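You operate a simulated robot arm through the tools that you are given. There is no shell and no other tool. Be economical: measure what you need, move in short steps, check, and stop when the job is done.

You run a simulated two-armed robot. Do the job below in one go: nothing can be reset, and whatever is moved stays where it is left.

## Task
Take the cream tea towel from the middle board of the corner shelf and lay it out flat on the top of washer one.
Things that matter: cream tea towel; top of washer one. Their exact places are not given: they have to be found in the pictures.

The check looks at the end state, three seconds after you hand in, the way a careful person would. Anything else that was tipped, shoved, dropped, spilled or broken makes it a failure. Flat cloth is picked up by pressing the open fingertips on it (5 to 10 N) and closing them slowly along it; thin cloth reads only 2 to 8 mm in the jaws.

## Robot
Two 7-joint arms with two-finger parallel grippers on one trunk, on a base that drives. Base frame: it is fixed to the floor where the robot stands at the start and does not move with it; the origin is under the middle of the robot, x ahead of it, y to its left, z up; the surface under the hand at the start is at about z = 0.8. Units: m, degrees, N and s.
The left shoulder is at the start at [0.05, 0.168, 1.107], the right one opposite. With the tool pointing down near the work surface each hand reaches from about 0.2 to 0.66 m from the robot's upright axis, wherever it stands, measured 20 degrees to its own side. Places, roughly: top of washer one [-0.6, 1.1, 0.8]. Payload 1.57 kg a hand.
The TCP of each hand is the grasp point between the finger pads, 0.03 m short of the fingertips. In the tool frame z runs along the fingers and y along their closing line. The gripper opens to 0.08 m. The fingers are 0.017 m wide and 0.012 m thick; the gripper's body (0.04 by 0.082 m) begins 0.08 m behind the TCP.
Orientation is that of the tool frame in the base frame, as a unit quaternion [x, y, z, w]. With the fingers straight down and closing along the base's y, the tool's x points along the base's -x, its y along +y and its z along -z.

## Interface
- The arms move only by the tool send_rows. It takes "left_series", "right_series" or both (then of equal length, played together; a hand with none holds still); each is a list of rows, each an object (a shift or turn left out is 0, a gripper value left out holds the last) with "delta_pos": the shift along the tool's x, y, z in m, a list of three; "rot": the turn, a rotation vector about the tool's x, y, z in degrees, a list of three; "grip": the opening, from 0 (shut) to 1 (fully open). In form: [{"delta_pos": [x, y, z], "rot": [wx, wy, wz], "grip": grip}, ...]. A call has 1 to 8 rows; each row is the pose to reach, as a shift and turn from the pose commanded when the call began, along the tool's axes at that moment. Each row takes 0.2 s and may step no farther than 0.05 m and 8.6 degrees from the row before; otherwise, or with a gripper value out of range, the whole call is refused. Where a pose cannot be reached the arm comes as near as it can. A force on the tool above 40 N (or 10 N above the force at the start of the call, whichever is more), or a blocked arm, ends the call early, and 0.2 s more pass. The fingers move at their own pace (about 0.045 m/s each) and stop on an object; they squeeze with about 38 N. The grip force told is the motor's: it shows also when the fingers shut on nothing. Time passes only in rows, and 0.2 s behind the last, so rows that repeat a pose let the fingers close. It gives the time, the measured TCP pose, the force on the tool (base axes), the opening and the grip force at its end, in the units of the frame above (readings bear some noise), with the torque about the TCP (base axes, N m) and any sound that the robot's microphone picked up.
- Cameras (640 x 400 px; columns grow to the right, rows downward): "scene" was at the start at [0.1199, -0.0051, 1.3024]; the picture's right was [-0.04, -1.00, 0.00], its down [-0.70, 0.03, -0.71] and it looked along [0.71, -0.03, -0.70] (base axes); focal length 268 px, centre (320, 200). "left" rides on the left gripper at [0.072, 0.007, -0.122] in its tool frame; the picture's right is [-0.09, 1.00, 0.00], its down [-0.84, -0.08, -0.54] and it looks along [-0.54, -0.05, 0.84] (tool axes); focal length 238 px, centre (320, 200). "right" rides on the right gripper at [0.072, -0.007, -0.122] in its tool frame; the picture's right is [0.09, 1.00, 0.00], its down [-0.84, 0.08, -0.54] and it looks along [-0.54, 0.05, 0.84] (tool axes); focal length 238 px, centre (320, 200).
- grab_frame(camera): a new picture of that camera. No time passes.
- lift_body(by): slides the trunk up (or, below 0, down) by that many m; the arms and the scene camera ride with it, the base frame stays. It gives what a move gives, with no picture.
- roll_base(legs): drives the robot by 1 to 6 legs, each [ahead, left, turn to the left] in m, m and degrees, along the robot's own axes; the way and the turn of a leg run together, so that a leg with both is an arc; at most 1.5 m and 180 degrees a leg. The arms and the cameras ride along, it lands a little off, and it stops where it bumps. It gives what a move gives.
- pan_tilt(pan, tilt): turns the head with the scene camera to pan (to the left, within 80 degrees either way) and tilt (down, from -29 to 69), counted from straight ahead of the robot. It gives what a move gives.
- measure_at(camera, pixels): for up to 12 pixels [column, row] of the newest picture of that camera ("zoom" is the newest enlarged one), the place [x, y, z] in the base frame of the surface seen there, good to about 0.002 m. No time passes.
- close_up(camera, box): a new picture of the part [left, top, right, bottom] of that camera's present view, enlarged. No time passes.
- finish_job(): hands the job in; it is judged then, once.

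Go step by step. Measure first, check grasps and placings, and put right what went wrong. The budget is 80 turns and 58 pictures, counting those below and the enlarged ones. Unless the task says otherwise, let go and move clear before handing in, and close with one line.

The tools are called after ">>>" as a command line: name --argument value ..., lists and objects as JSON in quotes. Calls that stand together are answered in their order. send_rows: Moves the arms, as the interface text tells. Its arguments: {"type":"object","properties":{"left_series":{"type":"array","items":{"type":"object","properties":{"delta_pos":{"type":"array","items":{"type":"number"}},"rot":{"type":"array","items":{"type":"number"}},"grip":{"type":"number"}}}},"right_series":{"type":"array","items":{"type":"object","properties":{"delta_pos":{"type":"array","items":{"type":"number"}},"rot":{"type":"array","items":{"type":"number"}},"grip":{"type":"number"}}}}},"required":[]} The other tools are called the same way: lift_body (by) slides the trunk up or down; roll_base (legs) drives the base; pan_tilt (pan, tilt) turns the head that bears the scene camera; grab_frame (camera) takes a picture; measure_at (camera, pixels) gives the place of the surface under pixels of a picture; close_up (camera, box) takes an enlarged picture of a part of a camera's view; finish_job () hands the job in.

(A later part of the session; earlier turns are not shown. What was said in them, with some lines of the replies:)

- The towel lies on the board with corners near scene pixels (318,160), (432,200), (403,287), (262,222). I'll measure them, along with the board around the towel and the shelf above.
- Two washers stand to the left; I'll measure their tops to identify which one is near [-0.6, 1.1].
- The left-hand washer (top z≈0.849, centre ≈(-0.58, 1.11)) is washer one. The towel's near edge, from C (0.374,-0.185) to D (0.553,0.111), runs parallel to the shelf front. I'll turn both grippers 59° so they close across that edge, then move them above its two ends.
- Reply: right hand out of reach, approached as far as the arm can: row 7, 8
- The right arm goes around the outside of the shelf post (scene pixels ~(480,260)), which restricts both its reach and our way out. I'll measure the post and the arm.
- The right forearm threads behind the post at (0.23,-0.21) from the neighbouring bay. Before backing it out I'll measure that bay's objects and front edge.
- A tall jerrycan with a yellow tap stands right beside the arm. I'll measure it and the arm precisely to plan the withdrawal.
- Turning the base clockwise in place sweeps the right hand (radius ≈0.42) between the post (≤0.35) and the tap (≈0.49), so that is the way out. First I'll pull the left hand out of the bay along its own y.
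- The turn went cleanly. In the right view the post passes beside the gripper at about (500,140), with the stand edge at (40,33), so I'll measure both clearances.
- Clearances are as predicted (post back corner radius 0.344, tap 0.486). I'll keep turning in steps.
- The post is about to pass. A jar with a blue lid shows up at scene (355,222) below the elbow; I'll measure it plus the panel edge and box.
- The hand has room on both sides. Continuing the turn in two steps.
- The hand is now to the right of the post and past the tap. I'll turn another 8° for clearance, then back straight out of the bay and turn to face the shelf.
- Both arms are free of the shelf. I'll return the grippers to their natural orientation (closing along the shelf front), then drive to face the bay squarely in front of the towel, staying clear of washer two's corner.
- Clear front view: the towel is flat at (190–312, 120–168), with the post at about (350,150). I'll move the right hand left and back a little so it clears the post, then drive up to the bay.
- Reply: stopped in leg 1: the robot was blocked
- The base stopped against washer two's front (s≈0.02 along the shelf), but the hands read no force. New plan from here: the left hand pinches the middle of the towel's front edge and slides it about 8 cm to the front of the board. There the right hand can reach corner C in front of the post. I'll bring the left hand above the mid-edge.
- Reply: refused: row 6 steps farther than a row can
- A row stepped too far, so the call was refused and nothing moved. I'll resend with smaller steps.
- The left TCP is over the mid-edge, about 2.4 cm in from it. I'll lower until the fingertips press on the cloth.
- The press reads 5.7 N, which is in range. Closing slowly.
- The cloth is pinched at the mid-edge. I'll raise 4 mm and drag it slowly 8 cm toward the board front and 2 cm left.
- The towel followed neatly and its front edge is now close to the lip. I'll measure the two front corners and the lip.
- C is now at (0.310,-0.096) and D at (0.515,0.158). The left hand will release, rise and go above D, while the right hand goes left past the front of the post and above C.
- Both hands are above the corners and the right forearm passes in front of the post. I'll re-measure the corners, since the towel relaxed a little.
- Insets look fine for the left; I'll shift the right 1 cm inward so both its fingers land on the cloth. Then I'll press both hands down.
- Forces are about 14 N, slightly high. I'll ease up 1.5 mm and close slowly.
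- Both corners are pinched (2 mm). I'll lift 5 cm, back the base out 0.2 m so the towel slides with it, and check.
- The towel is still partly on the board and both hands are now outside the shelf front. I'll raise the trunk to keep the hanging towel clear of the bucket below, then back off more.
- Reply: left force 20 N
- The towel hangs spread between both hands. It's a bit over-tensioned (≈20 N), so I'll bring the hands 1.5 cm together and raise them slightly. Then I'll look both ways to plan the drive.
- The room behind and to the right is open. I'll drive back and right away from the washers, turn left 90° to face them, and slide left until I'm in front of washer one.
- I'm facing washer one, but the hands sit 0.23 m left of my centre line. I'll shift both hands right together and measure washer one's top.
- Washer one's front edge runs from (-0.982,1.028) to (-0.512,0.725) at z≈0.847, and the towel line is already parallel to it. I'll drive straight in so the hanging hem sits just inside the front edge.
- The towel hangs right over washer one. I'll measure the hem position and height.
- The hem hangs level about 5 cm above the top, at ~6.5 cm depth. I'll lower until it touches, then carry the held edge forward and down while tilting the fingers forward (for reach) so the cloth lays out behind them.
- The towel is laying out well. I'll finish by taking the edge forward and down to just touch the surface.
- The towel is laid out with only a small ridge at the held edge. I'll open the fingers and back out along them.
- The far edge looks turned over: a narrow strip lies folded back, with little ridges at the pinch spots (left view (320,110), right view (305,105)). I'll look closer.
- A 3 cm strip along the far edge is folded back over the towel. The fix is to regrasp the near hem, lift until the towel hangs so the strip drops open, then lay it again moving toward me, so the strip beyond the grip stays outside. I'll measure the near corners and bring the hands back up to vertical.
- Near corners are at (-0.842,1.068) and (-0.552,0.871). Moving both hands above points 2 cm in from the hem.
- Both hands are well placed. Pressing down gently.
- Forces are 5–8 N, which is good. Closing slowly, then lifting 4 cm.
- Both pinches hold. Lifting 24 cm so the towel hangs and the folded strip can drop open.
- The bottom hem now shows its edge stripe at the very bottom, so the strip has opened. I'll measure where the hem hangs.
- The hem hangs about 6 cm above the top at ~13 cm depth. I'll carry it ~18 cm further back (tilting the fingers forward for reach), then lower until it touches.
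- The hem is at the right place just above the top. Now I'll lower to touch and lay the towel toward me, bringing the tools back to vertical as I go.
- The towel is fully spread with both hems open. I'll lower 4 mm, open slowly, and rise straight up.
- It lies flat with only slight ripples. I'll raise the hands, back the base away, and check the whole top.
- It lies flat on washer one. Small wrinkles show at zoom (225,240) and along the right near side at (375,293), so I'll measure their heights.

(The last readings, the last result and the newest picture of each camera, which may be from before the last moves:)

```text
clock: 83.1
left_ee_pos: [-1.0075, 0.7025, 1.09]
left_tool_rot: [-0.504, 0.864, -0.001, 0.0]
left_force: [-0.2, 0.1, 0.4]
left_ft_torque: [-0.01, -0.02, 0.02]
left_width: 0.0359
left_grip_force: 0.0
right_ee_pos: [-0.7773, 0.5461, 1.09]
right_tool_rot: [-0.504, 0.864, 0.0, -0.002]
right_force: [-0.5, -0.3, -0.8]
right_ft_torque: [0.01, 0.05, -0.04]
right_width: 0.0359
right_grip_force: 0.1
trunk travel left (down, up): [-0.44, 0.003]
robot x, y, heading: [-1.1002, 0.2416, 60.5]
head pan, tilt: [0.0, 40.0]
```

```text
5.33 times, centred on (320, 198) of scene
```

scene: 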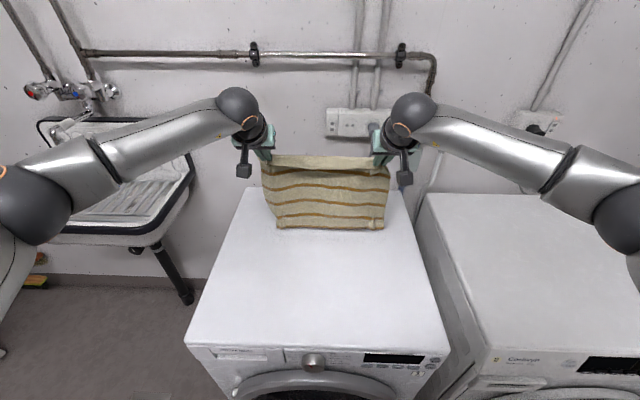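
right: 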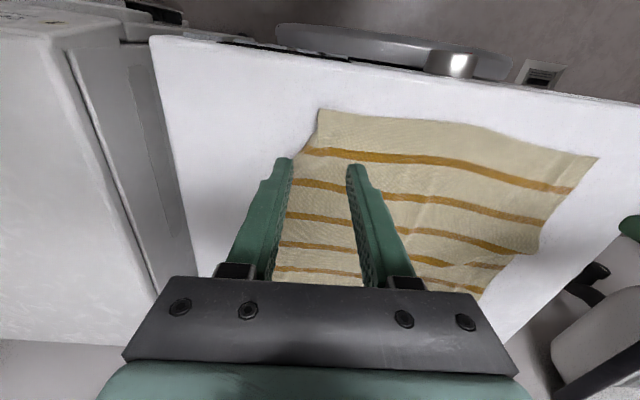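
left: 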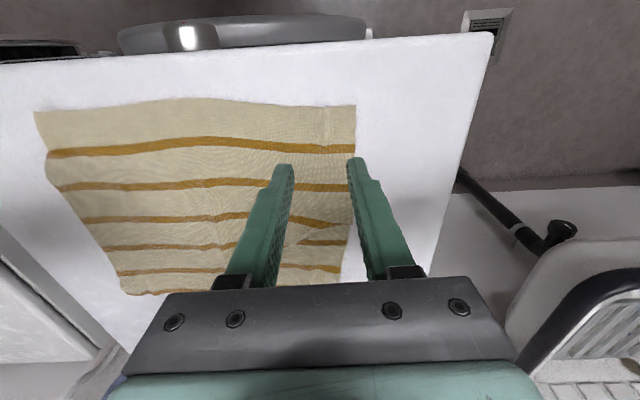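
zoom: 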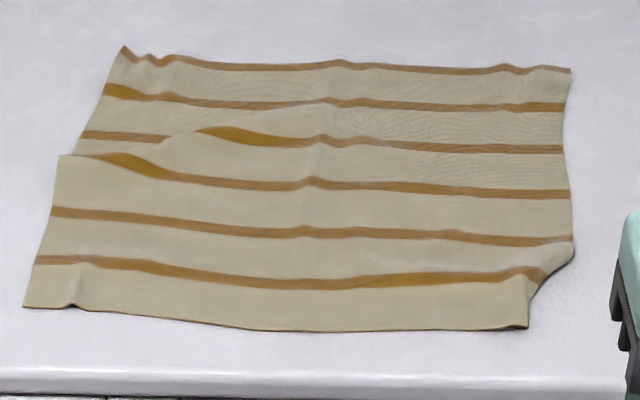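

Two flaws are worth fixing: the right near corner is tucked (the hem reads 0.307 m instead of 0.345 m), and a ~1.5 cm ridge sits at the left. I'll drive back in and inspect the corner with the right hand camera.

>>> roll_base --legs '[[0.345, 0, 0]]'

>>> close_up --camera "right" --box '[220, 60, 460, 210]'

```text
clock: 85.4
left_ee_pos: [-0.8339, 1.006, 1.0882]
left_tool_rot: [-0.502, 0.865, 0.0, 0.0]
left_force: [-0.3, -0.2, 0.1]
left_ft_torque: [0.01, 0.02, -0.01]
left_width: 0.036
left_grip_force: 0.1
right_ee_pos: [-0.6047, 0.8503, 1.0889]
right_tool_rot: [-0.503, 0.864, 0.0, -0.002]
right_force: [0.5, -0.4, -0.4]
right_ft_torque: [-0.02, 0.01, -0.04]
right_width: 0.0359
right_grip_force: 0.1
trunk travel left (down, up): [-0.44, 0.003]
robot x, y, heading: [-0.9292, 0.5378, 60.4]
head pan, tilt: [0.0, 40.0]
```

```text
2.67 times, centred on (340, 135) of right
```

zoom: 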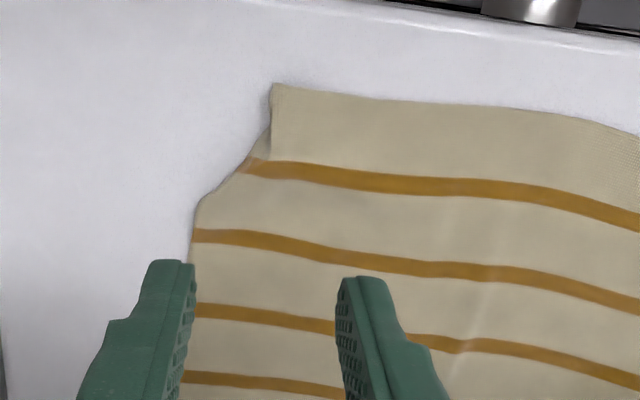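

The side strip at the near-right corner is tucked under. I'll pinch the hem ~6 cm to the left of it, lift so the corner drops open, and lay it back trailing to the right. First step: press down there.

>>> send_rows --right_series '[{"delta_pos": [0, 0.04, 0.02]}, {"delta_pos": [-0.0048, 0.0652, 0.06]}, {"delta_pos": [-0.0048, 0.0652, 0.105]}, {"delta_pos": [-0.0048, 0.0652, 0.15]}, {"delta_pos": [-0.0048, 0.0652, 0.185]}, {"delta_pos": [-0.0048, 0.0652, 0.2]}, {"delta_pos": [-0.0048, 0.0652, 0.207]}, {"delta_pos": [-0.0048, 0.0652, 0.2095]}]'

```text
clock: 87.2
left_ee_pos: [-0.8345, 1.0051, 1.0894]
left_tool_rot: [-0.503, 0.864, 0.0, 0.0]
left_force: [0.4, -0.1, 0.2]
left_ft_torque: [-0.02, 0.01, -0.02]
left_width: 0.0359
left_grip_force: 0.1
right_ee_pos: [-0.6589, 0.8844, 0.8816]
right_tool_rot: [-0.503, 0.864, 0.001, -0.001]
right_force: [1.7, -3.0, 16.1]
right_ft_torque: [-0.2, -0.13, -0.02]
right_width: 0.036
right_grip_force: 0.2
trunk travel left (down, up): [-0.44, 0.003]
robot x, y, heading: [-0.9229, 0.542, 60.3]
head pan, tilt: [0.0, 40.0]
```

Pressing at 16 N; easing slightly and closing.

>>> send_rows --right_series '[{"delta_pos": [0, 0, -0.0015], "grip": 0.38}, {"delta_pos": [0, 0, -0.0015], "grip": 0.28}, {"delta_pos": [0, 0, -0.0015], "grip": 0.19}, {"delta_pos": [0, 0, -0.0015], "grip": 0.1}, {"delta_pos": [0, 0, -0.0015], "grip": 0}, {"delta_pos": [0, 0, -0.0015], "grip": 0}, {"delta_pos": [0, 0, -0.0015], "grip": 0}]'

>>> send_rows --right_series '[{"delta_pos": [0, 0, -0.03], "grip": 0}, {"delta_pos": [0, -0.01, -0.06]}, {"delta_pos": [0, -0.02, -0.09]}, {"delta_pos": [0, -0.035, -0.11]}, {"delta_pos": [0, -0.05, -0.12]}, {"delta_pos": [0, -0.05, -0.12]}, {"delta_pos": [0, -0.05, -0.12]}]'

>>> close_up --camera "scene" --box '[220, 180, 460, 330]'

```text
clock: 88.8
left_ee_pos: [-0.8346, 1.0054, 1.089]
left_tool_rot: [-0.503, 0.864, -0.001, 0.0]
left_force: [0.4, 0.3, 0.3]
left_ft_torque: [-0.01, 0.02, 0.02]
left_width: 0.0359
left_grip_force: 0.0
right_ee_pos: [-0.6603, 0.8855, 0.8812]
right_tool_rot: [-0.504, 0.864, 0.0, -0.001]
right_force: [0.0, 0.3, 12.5]
right_ft_torque: [0.01, 0.05, -0.01]
right_width: 0.0026
right_grip_force: 24.0
trunk travel left (down, up): [-0.44, 0.003]
robot x, y, heading: [-0.9242, 0.5441, 60.5]
head pan, tilt: [0.0, 40.0]
```

```text
clock: 90.4
left_ee_pos: [-0.835, 1.0058, 1.0893]
left_tool_rot: [-0.503, 0.865, 0.0, -0.001]
left_force: [0.5, -0.1, -0.2]
left_ft_torque: [-0.02, -0.04, -0.01]
left_width: 0.0361
left_grip_force: 0.1
right_ee_pos: [-0.6167, 0.8589, 1.002]
right_tool_rot: [-0.503, 0.864, 0.001, -0.002]
right_force: [0.1, -1.1, -0.7]
right_ft_torque: [0.0, -0.03, 0.0]
right_width: 0.0023
right_grip_force: 24.3
trunk travel left (down, up): [-0.44, 0.003]
robot x, y, heading: [-0.9258, 0.5426, 60.2]
head pan, tilt: [0.0, 40.0]
```

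```text
2.67 times, centred on (340, 255) of scene
```

zoom: 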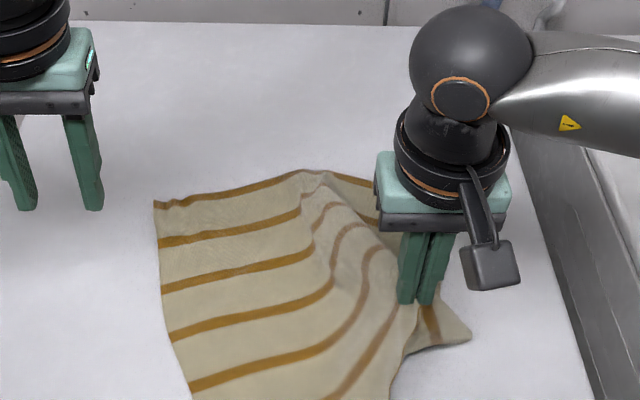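

The tucked corner has come out (zoom (470,335)). I'll lay it back, moving left and down, and release.

>>> send_rows --right_series '[{"delta_pos": [0.0, 0.01, 0.035], "grip": 0}, {"delta_pos": [0.0, 0.022, 0.065]}, {"delta_pos": [0.003, 0.035, 0.095]}, {"delta_pos": [0.006, 0.042, 0.11]}, {"delta_pos": [0.008, 0.04, 0.119]}, {"delta_pos": [0.008, 0.04, 0.119]}]'

>>> send_rows --right_series '[{"grip": 0.15}, {"grip": 0.3}, {"grip": 0.42}, {"grip": 0.42}, {"delta_pos": [0, 0, -0.02]}, {"delta_pos": [0, 0, -0.06]}, {"delta_pos": [0, -0.03, -0.1]}, {"delta_pos": [0, -0.07, -0.13]}]'

>>> close_up --camera "scene" --box '[200, 200, 440, 350]'

```text
clock: 91.8
left_ee_pos: [-0.8348, 1.0071, 1.0895]
left_tool_rot: [-0.503, 0.864, 0.0, 0.0]
left_force: [0.3, 0.6, -1.0]
left_ft_torque: [0.0, -0.01, 0.0]
left_width: 0.0362
left_grip_force: 0.1
right_ee_pos: [-0.6557, 0.8749, 0.8823]
right_tool_rot: [-0.504, 0.864, 0.001, -0.001]
right_force: [0.9, 2.2, 6.5]
right_ft_torque: [0.03, 0.01, -0.01]
right_width: 0.0022
right_grip_force: 23.9
trunk travel left (down, up): [-0.44, 0.003]
robot x, y, heading: [-0.9289, 0.5414, 60.2]
head pan, tilt: [0.0, 40.0]
```

```text
clock: 93.6
left_ee_pos: [-0.8339, 1.0069, 1.0893]
left_tool_rot: [-0.503, 0.864, -0.001, 0.0]
left_force: [0.0, 0.2, 0.0]
left_ft_torque: [0.04, -0.02, -0.01]
left_width: 0.0362
left_grip_force: 0.0
right_ee_pos: [-0.592, 0.8367, 1.0112]
right_tool_rot: [-0.505, 0.863, 0.0, -0.001]
right_force: [0.0, 0.2, 0.8]
right_ft_torque: [0.01, 0.02, 0.01]
right_width: 0.0336
right_grip_force: 0.1
trunk travel left (down, up): [-0.44, 0.003]
robot x, y, heading: [-0.9269, 0.5421, 60.8]
head pan, tilt: [0.0, 40.0]
```

```text
2.67 times, centred on (320, 275) of scene
```

zoom: 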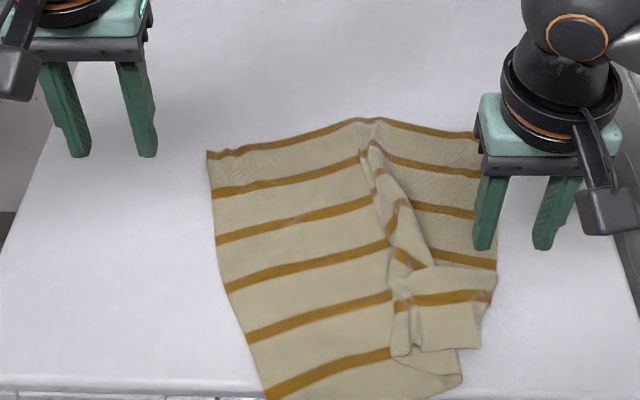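

Laying it back folded the near-right part over itself and pulled the left part askew, so I'll redo the lay from the far edge. With a far-edge grip, a lay moving away from me keeps the strip beyond the grip outside. I'll measure the far corners and other points of the towel.

>>> measure_at --camera "zoom" --pixels '[[210, 155], [474, 137], [360, 121], [290, 139], [420, 128], [214, 185], [270, 395], [455, 380], [425, 390], [480, 345], [478, 170], [495, 285]]'

```text
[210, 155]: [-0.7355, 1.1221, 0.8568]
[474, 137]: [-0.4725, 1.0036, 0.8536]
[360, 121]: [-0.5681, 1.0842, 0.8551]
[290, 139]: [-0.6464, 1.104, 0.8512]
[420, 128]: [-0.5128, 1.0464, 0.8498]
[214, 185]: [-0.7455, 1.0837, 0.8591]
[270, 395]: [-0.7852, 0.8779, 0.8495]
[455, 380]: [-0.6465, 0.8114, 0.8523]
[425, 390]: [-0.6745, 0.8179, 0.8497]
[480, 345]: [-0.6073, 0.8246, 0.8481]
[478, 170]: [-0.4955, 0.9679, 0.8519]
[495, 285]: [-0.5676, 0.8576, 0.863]
```

The far-right corner is hidden behind the right gripper. I'll move that hand aside and take one view to locate it.

>>> send_rows --right_series '[{"delta_pos": [0.03, -0.03, -0.03], "grip": 0.36}, {"delta_pos": [0.06, -0.07, -0.05]}, {"delta_pos": [0.09, -0.1, -0.06]}, {"delta_pos": [0.12, -0.12, -0.06]}, {"delta_pos": [0.12, -0.12, -0.06]}]' --left_series '[{"delta_pos": [0, 0, 0], "grip": 0.36}, {}, {}, {}, {}]'

>>> close_up --camera "scene" --box '[220, 215, 460, 365]'

```text
refused: row 1 steps farther than a row can; nothing moved
```

```text
2.67 times, centred on (340, 290) of scene
```

zoom: 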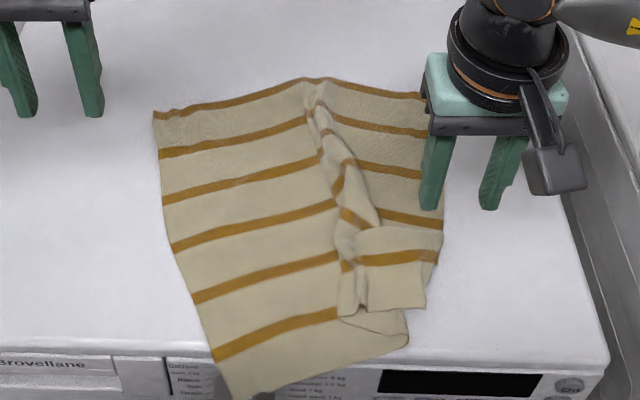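

One row was too long, so nothing moved. The view does help, though: the far-right corner lies just under the gripper's left edge near zoom (430,97), since the table is white to its right. Measuring.

>>> measure_at --camera "zoom" --pixels '[[419, 96], [442, 225], [426, 98], [450, 150], [154, 112], [230, 96], [310, 80], [165, 170], [370, 85], [260, 395]]'

```text
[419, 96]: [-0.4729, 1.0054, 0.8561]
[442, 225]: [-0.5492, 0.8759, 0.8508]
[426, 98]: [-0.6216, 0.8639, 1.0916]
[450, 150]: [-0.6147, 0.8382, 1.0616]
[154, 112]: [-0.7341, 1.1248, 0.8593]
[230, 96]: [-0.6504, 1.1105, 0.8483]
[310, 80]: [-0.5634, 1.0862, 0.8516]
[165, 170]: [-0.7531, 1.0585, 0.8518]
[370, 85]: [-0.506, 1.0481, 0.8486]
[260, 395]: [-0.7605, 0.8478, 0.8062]
```

Far-left corner (-0.734,1.124); far-right estimated at (-0.44,0.976). I'll move both hands above points just inside these corners and lower the trunk 10 cm for reach.

>>> send_rows --left_series '[{"delta_pos": [-0.028, -0.015, 0], "grip": 0.38}, {"delta_pos": [-0.056, -0.03, 0]}, {"delta_pos": [-0.085, -0.045, 0]}, {"delta_pos": [-0.113, -0.06, 0]}, {"delta_pos": [-0.141, -0.0742, 0]}, {"delta_pos": [-0.141, -0.0742, 0]}]' --right_series '[{"delta_pos": [-0.02, -0.004, -0.03], "grip": 0.38}, {"delta_pos": [-0.06, -0.008, -0.05]}, {"delta_pos": [-0.1, -0.012, -0.06]}, {"delta_pos": [-0.14, -0.016, -0.075]}, {"delta_pos": [-0.183, -0.0203, -0.078]}, {"delta_pos": [-0.183, -0.0203, -0.078]}]'

>>> lift_body --by -0.12

```text
clock: 95.0
left_ee_pos: [-0.7014, 1.0915, 1.0893]
left_tool_rot: [-0.502, 0.865, 0.0, 0.0]
left_force: [-0.1, -1.2, -0.6]
left_ft_torque: [0.0, -0.01, -0.01]
left_width: 0.0303
left_grip_force: 0.1
right_ee_pos: [-0.4843, 0.987, 1.0899]
right_tool_rot: [-0.505, 0.863, 0.001, 0.0]
right_force: [-0.8, -0.3, -0.3]
right_ft_torque: [0.0, -0.01, -0.03]
right_width: 0.0302
right_grip_force: 0.0
trunk travel left (down, up): [-0.44, 0.003]
robot x, y, heading: [-0.9271, 0.5445, 60.1]
head pan, tilt: [0.0, 40.0]
```

```text
clock: 96.5
left_ee_pos: [-0.7015, 1.0918, 0.9666]
left_tool_rot: [-0.504, 0.864, 0.0, 0.001]
left_force: [1.0, -0.2, 0.2]
left_ft_torque: [0.04, -0.02, -0.01]
left_width: 0.0307
left_grip_force: 0.1
right_ee_pos: [-0.4842, 0.9863, 0.9694]
right_tool_rot: [-0.504, 0.864, 0.0, -0.002]
right_force: [0.8, -0.3, -0.1]
right_ft_torque: [-0.01, -0.07, -0.02]
right_width: 0.0302
right_grip_force: 0.0
trunk travel left (down, up): [-0.32, 0.123]
robot x, y, heading: [-0.929, 0.5376, 60.2]
head pan, tilt: [0.0, 40.0]
```

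I'll spend one picture to verify the right corner before pressing.

>>> grab_frame --camera "right"

```text
1 pictures are left
```

right: 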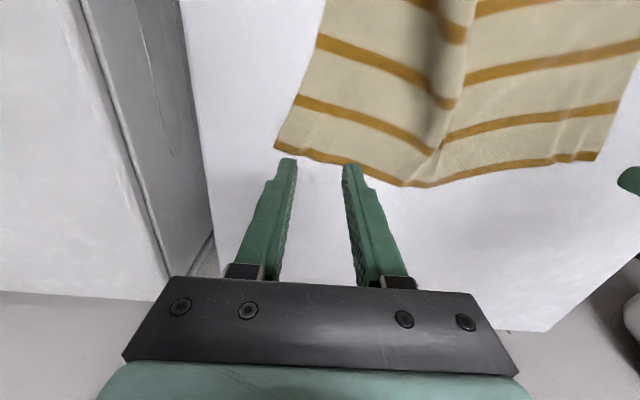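

The far-right corner is at right-view (276,148), and the far edge runs to (597,158). Measuring these exactly.

>>> measure_at --camera "right" --pixels '[[278, 146], [335, 162], [405, 184], [594, 156], [296, 103], [530, 163], [615, 118], [430, 155]]'

```text
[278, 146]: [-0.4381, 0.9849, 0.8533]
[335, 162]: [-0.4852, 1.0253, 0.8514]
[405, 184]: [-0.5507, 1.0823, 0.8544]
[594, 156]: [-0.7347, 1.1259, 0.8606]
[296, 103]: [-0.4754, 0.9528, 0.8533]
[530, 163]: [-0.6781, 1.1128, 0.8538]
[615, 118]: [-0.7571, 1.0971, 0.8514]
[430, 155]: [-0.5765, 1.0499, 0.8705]
```

My estimate was accurate; I'll nudge the right hand 8 mm outward and press both down.

>>> send_rows --left_series '[{"delta_pos": [-0.003, 0, 0.035]}, {"delta_pos": [-0.003, 0, 0.065]}, {"delta_pos": [-0.003, 0, 0.08]}, {"delta_pos": [-0.003, 0, 0.085]}, {"delta_pos": [-0.003, 0, 0.0865]}]' --right_series '[{"delta_pos": [-0.008, 0.003, 0.035]}, {"delta_pos": [-0.008, 0.003, 0.065]}, {"delta_pos": [-0.008, 0.003, 0.08]}, {"delta_pos": [-0.008, 0.003, 0.087]}, {"delta_pos": [-0.008, 0.003, 0.0885]}]'

```text
clock: 97.7
left_ee_pos: [-0.698, 1.0937, 0.8818]
left_tool_rot: [-0.503, 0.864, -0.001, 0.001]
left_force: [-0.2, -1.0, 3.7]
left_ft_torque: [0.02, 0.08, -0.01]
left_width: 0.0301
left_grip_force: 0.1
right_ee_pos: [-0.4828, 0.9943, 0.8811]
right_tool_rot: [-0.504, 0.864, 0.0, -0.001]
right_force: [-0.5, 0.5, 3.3]
right_ft_torque: [0.0, -0.06, -0.01]
right_width: 0.0305
right_grip_force: 0.1
trunk travel left (down, up): [-0.32, 0.123]
robot x, y, heading: [-0.9296, 0.5427, 60.3]
head pan, tilt: [0.0, 40.0]
```

Contact at ~3.5 N; I'll press 1 mm more and close slowly.

>>> send_rows --left_series '[{"delta_pos": [0, 0, 0.0008], "grip": 0.36}, {"delta_pos": [0, 0, 0.0008], "grip": 0.28}, {"delta_pos": [0, 0, 0.0008], "grip": 0.2}, {"delta_pos": [0, 0, 0.0008], "grip": 0.13}, {"delta_pos": [0, 0, 0.0008], "grip": 0.06}, {"delta_pos": [0, 0, 0.0008], "grip": 0}, {"delta_pos": [0, 0, 0], "grip": 0}, {"delta_pos": [0, 0, 0], "grip": 0}]' --right_series '[{"delta_pos": [0, 0, 0.0008], "grip": 0.36}, {"delta_pos": [0, 0, 0.0008], "grip": 0.28}, {"delta_pos": [0, 0, 0.0008], "grip": 0.2}, {"delta_pos": [0, 0, 0.0008], "grip": 0.13}, {"delta_pos": [0, 0, 0.0008], "grip": 0.06}, {"delta_pos": [0, 0, 0.0008], "grip": 0}, {"delta_pos": [0, 0, 0], "grip": 0}, {"delta_pos": [0, 0, 0], "grip": 0}]'

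```text
clock: 99.5
left_ee_pos: [-0.6989, 1.0934, 0.8806]
left_tool_rot: [-0.503, 0.864, 0.0, 0.0]
left_force: [0.6, 0.3, 10.7]
left_ft_torque: [0.02, -0.03, 0.01]
left_width: 0.0019
left_grip_force: 24.1
right_ee_pos: [-0.4826, 0.9933, 0.8809]
right_tool_rot: [-0.504, 0.864, 0.0, -0.002]
right_force: [-0.8, 0.5, 2.7]
right_ft_torque: [0.05, -0.01, 0.01]
right_width: 0.0017
right_grip_force: 23.8
trunk travel left (down, up): [-0.32, 0.123]
robot x, y, heading: [-0.9264, 0.5404, 60.2]
head pan, tilt: [0.0, 40.0]
```

Both grips shut at ~2 mm. I'll lift 16 cm, bring the hands back toward the front while lining up with the washer, and read the tension to confirm the hold.

>>> send_rows --left_series '[{"delta_pos": [0, 0, -0.03], "grip": 0}, {"delta_pos": [0, 0, -0.07]}, {"delta_pos": [0, 0, -0.115]}, {"delta_pos": [0, 0, -0.16]}, {"delta_pos": [0.035, 0.013, -0.16]}, {"delta_pos": [0.07, 0.026, -0.16]}, {"delta_pos": [0.105, 0.04, -0.16]}, {"delta_pos": [0.1403, 0.0529, -0.16]}]' --right_series '[{"delta_pos": [0, 0, -0.03], "grip": 0}, {"delta_pos": [0, 0, -0.07]}, {"delta_pos": [0, 0, -0.115]}, {"delta_pos": [0, 0, -0.16]}, {"delta_pos": [0.043, 0.012, -0.16]}, {"delta_pos": [0.086, 0.024, -0.16]}, {"delta_pos": [0.13, 0.036, -0.16]}, {"delta_pos": [0.1735, 0.0468, -0.16]}]'

>>> lift_body --by 0.122

```text
clock: 101.3
left_ee_pos: [-0.8151, 0.9978, 1.0422]
left_tool_rot: [-0.504, 0.864, -0.001, 0.0]
left_force: [2.8, -2.2, -0.5]
left_ft_torque: [-0.1, -0.14, -0.08]
left_width: 0.0022
left_grip_force: 24.1
right_ee_pos: [-0.6082, 0.8662, 1.0413]
right_tool_rot: [-0.503, 0.864, 0.001, -0.001]
right_force: [-4.1, 2.0, 0.7]
right_ft_torque: [0.08, 0.09, 0.01]
right_width: 0.002
right_grip_force: 23.8
trunk travel left (down, up): [-0.32, 0.123]
robot x, y, heading: [-0.927, 0.5409, 60.3]
head pan, tilt: [0.0, 40.0]
```

```text
clock: 102.8
left_ee_pos: [-0.8126, 0.9978, 1.1638]
left_tool_rot: [-0.504, 0.864, -0.001, -0.001]
left_force: [4.7, -3.1, -0.2]
left_ft_torque: [-0.1, -0.1, -0.1]
left_width: 0.0023
left_grip_force: 23.1
right_ee_pos: [-0.6077, 0.8668, 1.1628]
right_tool_rot: [-0.504, 0.864, 0.0, -0.001]
right_force: [-4.0, 2.6, -0.1]
right_ft_torque: [0.09, 0.08, -0.02]
right_width: 0.0018
right_grip_force: 23.4
trunk travel left (down, up): [-0.442, 0.001]
robot x, y, heading: [-0.9296, 0.5417, 60.2]
head pan, tilt: [0.0, 40.0]
```

Both sides show ~5 N tension, so the towel hangs between the hands. I'll let it settle, then lay it forward and down as before, with the strip beyond the grip now on the far side.

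>>> send_rows --left_series '[{"delta_pos": [0, 0, -0.01], "grip": 0}, {"delta_pos": [0, 0, -0.01]}, {"delta_pos": [0, 0, -0.01]}, {"delta_pos": [0, 0, -0.01]}, {"delta_pos": [0, 0, 0.01]}, {"delta_pos": [0, 0, 0.035]}, {"delta_pos": [0, 0, 0.045]}]' --right_series '[{"delta_pos": [0, 0, -0.01], "grip": 0}, {"delta_pos": [0, 0, -0.01]}, {"delta_pos": [0, 0, -0.01]}, {"delta_pos": [0, 0, -0.01]}, {"delta_pos": [0, 0, 0.01]}, {"delta_pos": [0, 0, 0.035]}, {"delta_pos": [0, 0, 0.045]}]'

>>> send_rows --left_series '[{"delta_pos": [-0.02, -0.001, 0.025], "rot": [0, -5, 0], "grip": 0}, {"delta_pos": [-0.045, -0.003, 0.045], "rot": [0, -11, 0]}, {"delta_pos": [-0.075, -0.005, 0.07], "rot": [0, -18, 0]}, {"delta_pos": [-0.105, -0.007, 0.095], "rot": [0, -25, 0]}, {"delta_pos": [-0.135, -0.009, 0.12], "rot": [0, -32, 0]}, {"delta_pos": [-0.16, -0.01, 0.145], "rot": [0, -38, 0]}]' --right_series '[{"delta_pos": [-0.02, -0.001, 0.025], "rot": [0, -5, 0], "grip": 0}, {"delta_pos": [-0.045, -0.003, 0.045], "rot": [0, -11, 0]}, {"delta_pos": [-0.075, -0.005, 0.07], "rot": [0, -18, 0]}, {"delta_pos": [-0.105, -0.007, 0.095], "rot": [0, -25, 0]}, {"delta_pos": [-0.135, -0.009, 0.12], "rot": [0, -32, 0]}, {"delta_pos": [-0.16, -0.01, 0.145], "rot": [0, -38, 0]}]'

```text
clock: 104.4
left_ee_pos: [-0.8134, 0.9977, 1.1198]
left_tool_rot: [-0.503, 0.864, 0.0, 0.001]
left_force: [4.4, -3.3, -0.2]
left_ft_torque: [-0.1, -0.11, -0.08]
left_width: 0.0024
left_grip_force: 23.7
right_ee_pos: [-0.6061, 0.8667, 1.1176]
right_tool_rot: [-0.504, 0.864, 0.0, -0.002]
right_force: [-4.4, 3.4, -0.4]
right_ft_torque: [0.11, 0.12, -0.01]
right_width: 0.0022
right_grip_force: 23.0
trunk travel left (down, up): [-0.442, 0.001]
robot x, y, heading: [-0.9301, 0.5414, 60.2]
head pan, tilt: [0.0, 40.0]
```

```text
clock: 105.8
left_ee_pos: [-0.726, 1.1349, 0.9738]
left_tool_rot: [-0.476, 0.817, 0.164, 0.281]
left_force: [3.4, -2.9, -0.9]
left_ft_torque: [-0.08, -0.03, -0.08]
left_width: 0.0022
left_grip_force: 24.3
right_ee_pos: [-0.5214, 1.0012, 0.9704]
right_tool_rot: [-0.477, 0.817, 0.164, 0.28]
right_force: [-2.8, 2.9, 0.3]
right_ft_torque: [0.06, 0.07, 0.08]
right_width: 0.0022
right_grip_force: 23.6
trunk travel left (down, up): [-0.442, 0.001]
robot x, y, heading: [-0.9272, 0.5456, 60.4]
head pan, tilt: [0.0, 40.0]
```

Laying continues symmetrically; finishing forward and down to the surface.

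>>> send_rows --left_series '[{"delta_pos": [0, -0.001, 0.032], "grip": 0}, {"delta_pos": [0.0034, -0.002, 0.061]}, {"delta_pos": [0.003, -0.003, 0.086]}, {"delta_pos": [0.0, -0.004, 0.103]}, {"delta_pos": [-0.0069, -0.004, 0.1174]}, {"delta_pos": [-0.0069, -0.004, 0.1174]}]' --right_series '[{"delta_pos": [0, -0.001, 0.032], "grip": 0}, {"delta_pos": [0.0034, -0.002, 0.061]}, {"delta_pos": [0.003, -0.003, 0.086]}, {"delta_pos": [0.0, -0.004, 0.103]}, {"delta_pos": [-0.0069, -0.004, 0.1174]}, {"delta_pos": [-0.0069, -0.004, 0.1174]}]'

```text
clock: 107.2
left_ee_pos: [-0.6849, 1.1973, 0.8864]
left_tool_rot: [-0.475, 0.818, 0.163, 0.282]
left_force: [3.3, -2.2, 0.0]
left_ft_torque: [-0.08, -0.07, -0.13]
left_width: 0.0023
left_grip_force: 24.2
right_ee_pos: [-0.4798, 1.0659, 0.8828]
right_tool_rot: [-0.477, 0.817, 0.164, 0.279]
right_force: [-3.5, 1.6, 0.2]
right_ft_torque: [0.05, 0.07, 0.01]
right_width: 0.0019
right_grip_force: 23.6
trunk travel left (down, up): [-0.442, 0.001]
robot x, y, heading: [-0.9274, 0.5394, 60.3]
head pan, tilt: [0.0, 40.0]
```

Released edge next: opening slowly, backing out along the fingers, then bringing the hands upright and away.

>>> send_rows --left_series '[{"grip": 0.12}, {"grip": 0.25}, {"grip": 0.4}, {"grip": 0.4}, {"delta_pos": [0, 0, -0.025]}, {"delta_pos": [0, 0, -0.065]}, {"delta_pos": [0, 0, -0.11]}, {"delta_pos": [0, 0, -0.155]}]' --right_series '[{"grip": 0.12}, {"grip": 0.25}, {"grip": 0.4}, {"grip": 0.4}, {"delta_pos": [0, 0, -0.025]}, {"delta_pos": [0, 0, -0.065]}, {"delta_pos": [0, 0, -0.11]}, {"delta_pos": [0, 0, -0.155]}]'

>>> send_rows --left_series '[{"delta_pos": [0.02, 0, -0.035], "rot": [0, 8, 0]}, {"delta_pos": [0.04, 0, -0.07], "rot": [0, 16, 0]}, {"delta_pos": [0.07, 0, -0.1], "rot": [0, 24, 0]}, {"delta_pos": [0.1, 0, -0.13], "rot": [0, 32, 0]}, {"delta_pos": [0.12, 0, -0.15], "rot": [0, 38, 0]}]' --right_series '[{"delta_pos": [0.02, 0, -0.035], "rot": [0, 8, 0]}, {"delta_pos": [0.04, 0, -0.07], "rot": [0, 16, 0]}, {"delta_pos": [0.07, 0, -0.1], "rot": [0, 24, 0]}, {"delta_pos": [0.1, 0, -0.13], "rot": [0, 32, 0]}, {"delta_pos": [0.12, 0, -0.15], "rot": [0, 38, 0]}]'

>>> roll_base --legs '[[-0.25, 0, 0]]'

>>> pan_tilt --pan 0 --tilt 45

```text
clock: 109.0
left_ee_pos: [-0.7315, 1.1146, 1.0083]
left_tool_rot: [-0.476, 0.817, 0.164, 0.281]
left_force: [-0.2, -0.8, 0.6]
left_ft_torque: [0.05, 0.0, 0.01]
left_width: 0.032
left_grip_force: 0.0
right_ee_pos: [-0.527, 0.9854, 1.0065]
right_tool_rot: [-0.477, 0.817, 0.165, 0.28]
right_force: [0.2, -0.4, 0.0]
right_ft_torque: [0.01, 0.0, -0.01]
right_width: 0.0317
right_grip_force: 0.1
trunk travel left (down, up): [-0.442, 0.001]
robot x, y, heading: [-0.9279, 0.5439, 60.5]
head pan, tilt: [0.0, 40.0]
```

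```text
clock: 110.2
left_ee_pos: [-0.825, 0.9523, 1.0546]
left_tool_rot: [-0.503, 0.864, -0.001, -0.001]
left_force: [-0.3, 0.2, 0.4]
left_ft_torque: [-0.02, 0.03, -0.01]
left_width: 0.0321
left_grip_force: 0.2
right_ee_pos: [-0.6184, 0.8186, 1.0515]
right_tool_rot: [-0.504, 0.864, 0.0, -0.003]
right_force: [0.1, 0.2, 0.8]
right_ft_torque: [-0.02, 0.01, 0.02]
right_width: 0.0319
right_grip_force: 0.0
trunk travel left (down, up): [-0.442, 0.001]
robot x, y, heading: [-0.9311, 0.5407, 60.4]
head pan, tilt: [0.0, 40.0]
```

```text
clock: 112.0
left_ee_pos: [-0.948, 0.7324, 1.0548]
left_tool_rot: [-0.501, 0.865, 0.0, 0.0]
left_force: [-0.3, 0.1, 0.6]
left_ft_torque: [0.05, -0.03, -0.01]
left_width: 0.0319
left_grip_force: 0.0
right_ee_pos: [-0.7421, 0.5973, 1.0517]
right_tool_rot: [-0.503, 0.864, 0.0, -0.001]
right_force: [0.0, -0.4, 0.2]
right_ft_torque: [0.01, -0.01, -0.02]
right_width: 0.032
right_grip_force: 0.0
trunk travel left (down, up): [-0.442, 0.001]
robot x, y, heading: [-1.0527, 0.3221, 60.4]
head pan, tilt: [0.0, 40.0]
```

```text
clock: 112.7
left_ee_pos: [-0.9475, 0.7324, 1.0542]
left_tool_rot: [-0.501, 0.865, -0.001, 0.0]
left_force: [0.8, -0.5, -0.2]
left_ft_torque: [0.01, -0.01, -0.02]
left_width: 0.032
left_grip_force: 0.1
right_ee_pos: [-0.7417, 0.5958, 1.0513]
right_tool_rot: [-0.503, 0.864, 0.0, -0.002]
right_force: [0.8, 0.2, 0.1]
right_ft_torque: [0.0, -0.02, -0.02]
right_width: 0.032
right_grip_force: 0.1
trunk travel left (down, up): [-0.442, 0.001]
robot x, y, heading: [-1.0502, 0.3236, 60.2]
head pan, tilt: [0.0, 45.0]
```

I'll spread the hands out of the line of sight, then use the last picture for a check of the towel.

>>> send_rows --left_series '[{"delta_pos": [0.01, 0.04, 0]}, {"delta_pos": [0.02, 0.085, 0]}, {"delta_pos": [0.03, 0.13, 0]}, {"delta_pos": [0.03, 0.15, 0]}]' --right_series '[{"delta_pos": [0.01, -0.04, 0]}, {"delta_pos": [0.02, -0.085, 0]}, {"delta_pos": [0.03, -0.13, 0]}, {"delta_pos": [0.03, -0.15, 0]}]'

>>> close_up --camera "scene" --box '[200, 100, 456, 260]'

```text
clock: 113.7
left_ee_pos: [-1.0927, 0.7809, 1.0551]
left_tool_rot: [-0.501, 0.865, -0.001, 0.0]
left_force: [-0.2, -0.1, 0.2]
left_ft_torque: [0.01, -0.01, -0.02]
left_width: 0.0321
left_grip_force: 0.0
right_ee_pos: [-0.6283, 0.498, 1.0512]
right_tool_rot: [-0.502, 0.865, 0.0, -0.002]
right_force: [-0.4, 0.4, -0.2]
right_ft_torque: [-0.01, -0.02, 0.02]
right_width: 0.0319
right_grip_force: 0.1
trunk travel left (down, up): [-0.442, 0.001]
robot x, y, heading: [-1.0492, 0.323, 60.3]
head pan, tilt: [0.0, 45.0]
```

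```text
2.50 times, centred on (328, 180) of scene
```

zoom: 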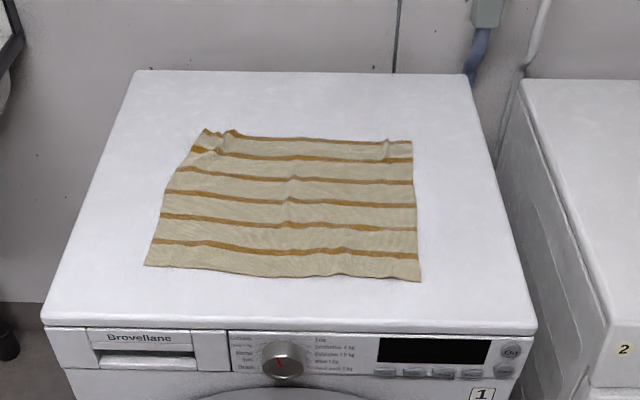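

The towel now lies spread with all four corners out on the washer labelled "1", with only small pucker marks at the two far pinch points. I'll check their heights and the corners.

>>> measure_at --camera "zoom" --pixels '[[205, 132], [218, 140], [233, 133], [388, 144], [410, 145], [148, 263], [418, 279], [217, 152], [290, 180], [290, 230], [300, 138]]'

```text
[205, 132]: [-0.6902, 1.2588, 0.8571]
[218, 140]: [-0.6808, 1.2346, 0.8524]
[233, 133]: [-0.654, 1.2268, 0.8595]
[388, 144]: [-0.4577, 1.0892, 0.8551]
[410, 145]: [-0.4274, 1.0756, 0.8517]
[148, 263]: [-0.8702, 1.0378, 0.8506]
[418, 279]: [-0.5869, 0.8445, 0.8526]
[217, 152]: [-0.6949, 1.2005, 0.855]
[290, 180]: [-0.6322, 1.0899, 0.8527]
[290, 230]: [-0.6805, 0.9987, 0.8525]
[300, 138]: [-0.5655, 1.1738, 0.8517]
```

The near hem measures 0.343 m, the sides are about 0.28 m, and the far edge is about 0.32 m. The ripples are under 1 cm high, and both hands are empty and clear. Handing in.

>>> finish_job

```text
The job is handed in.
```

The cream tea towel is laid out flat on top of washer one, with small ripples under 1 cm at its far edge, and I saw nothing else moved.
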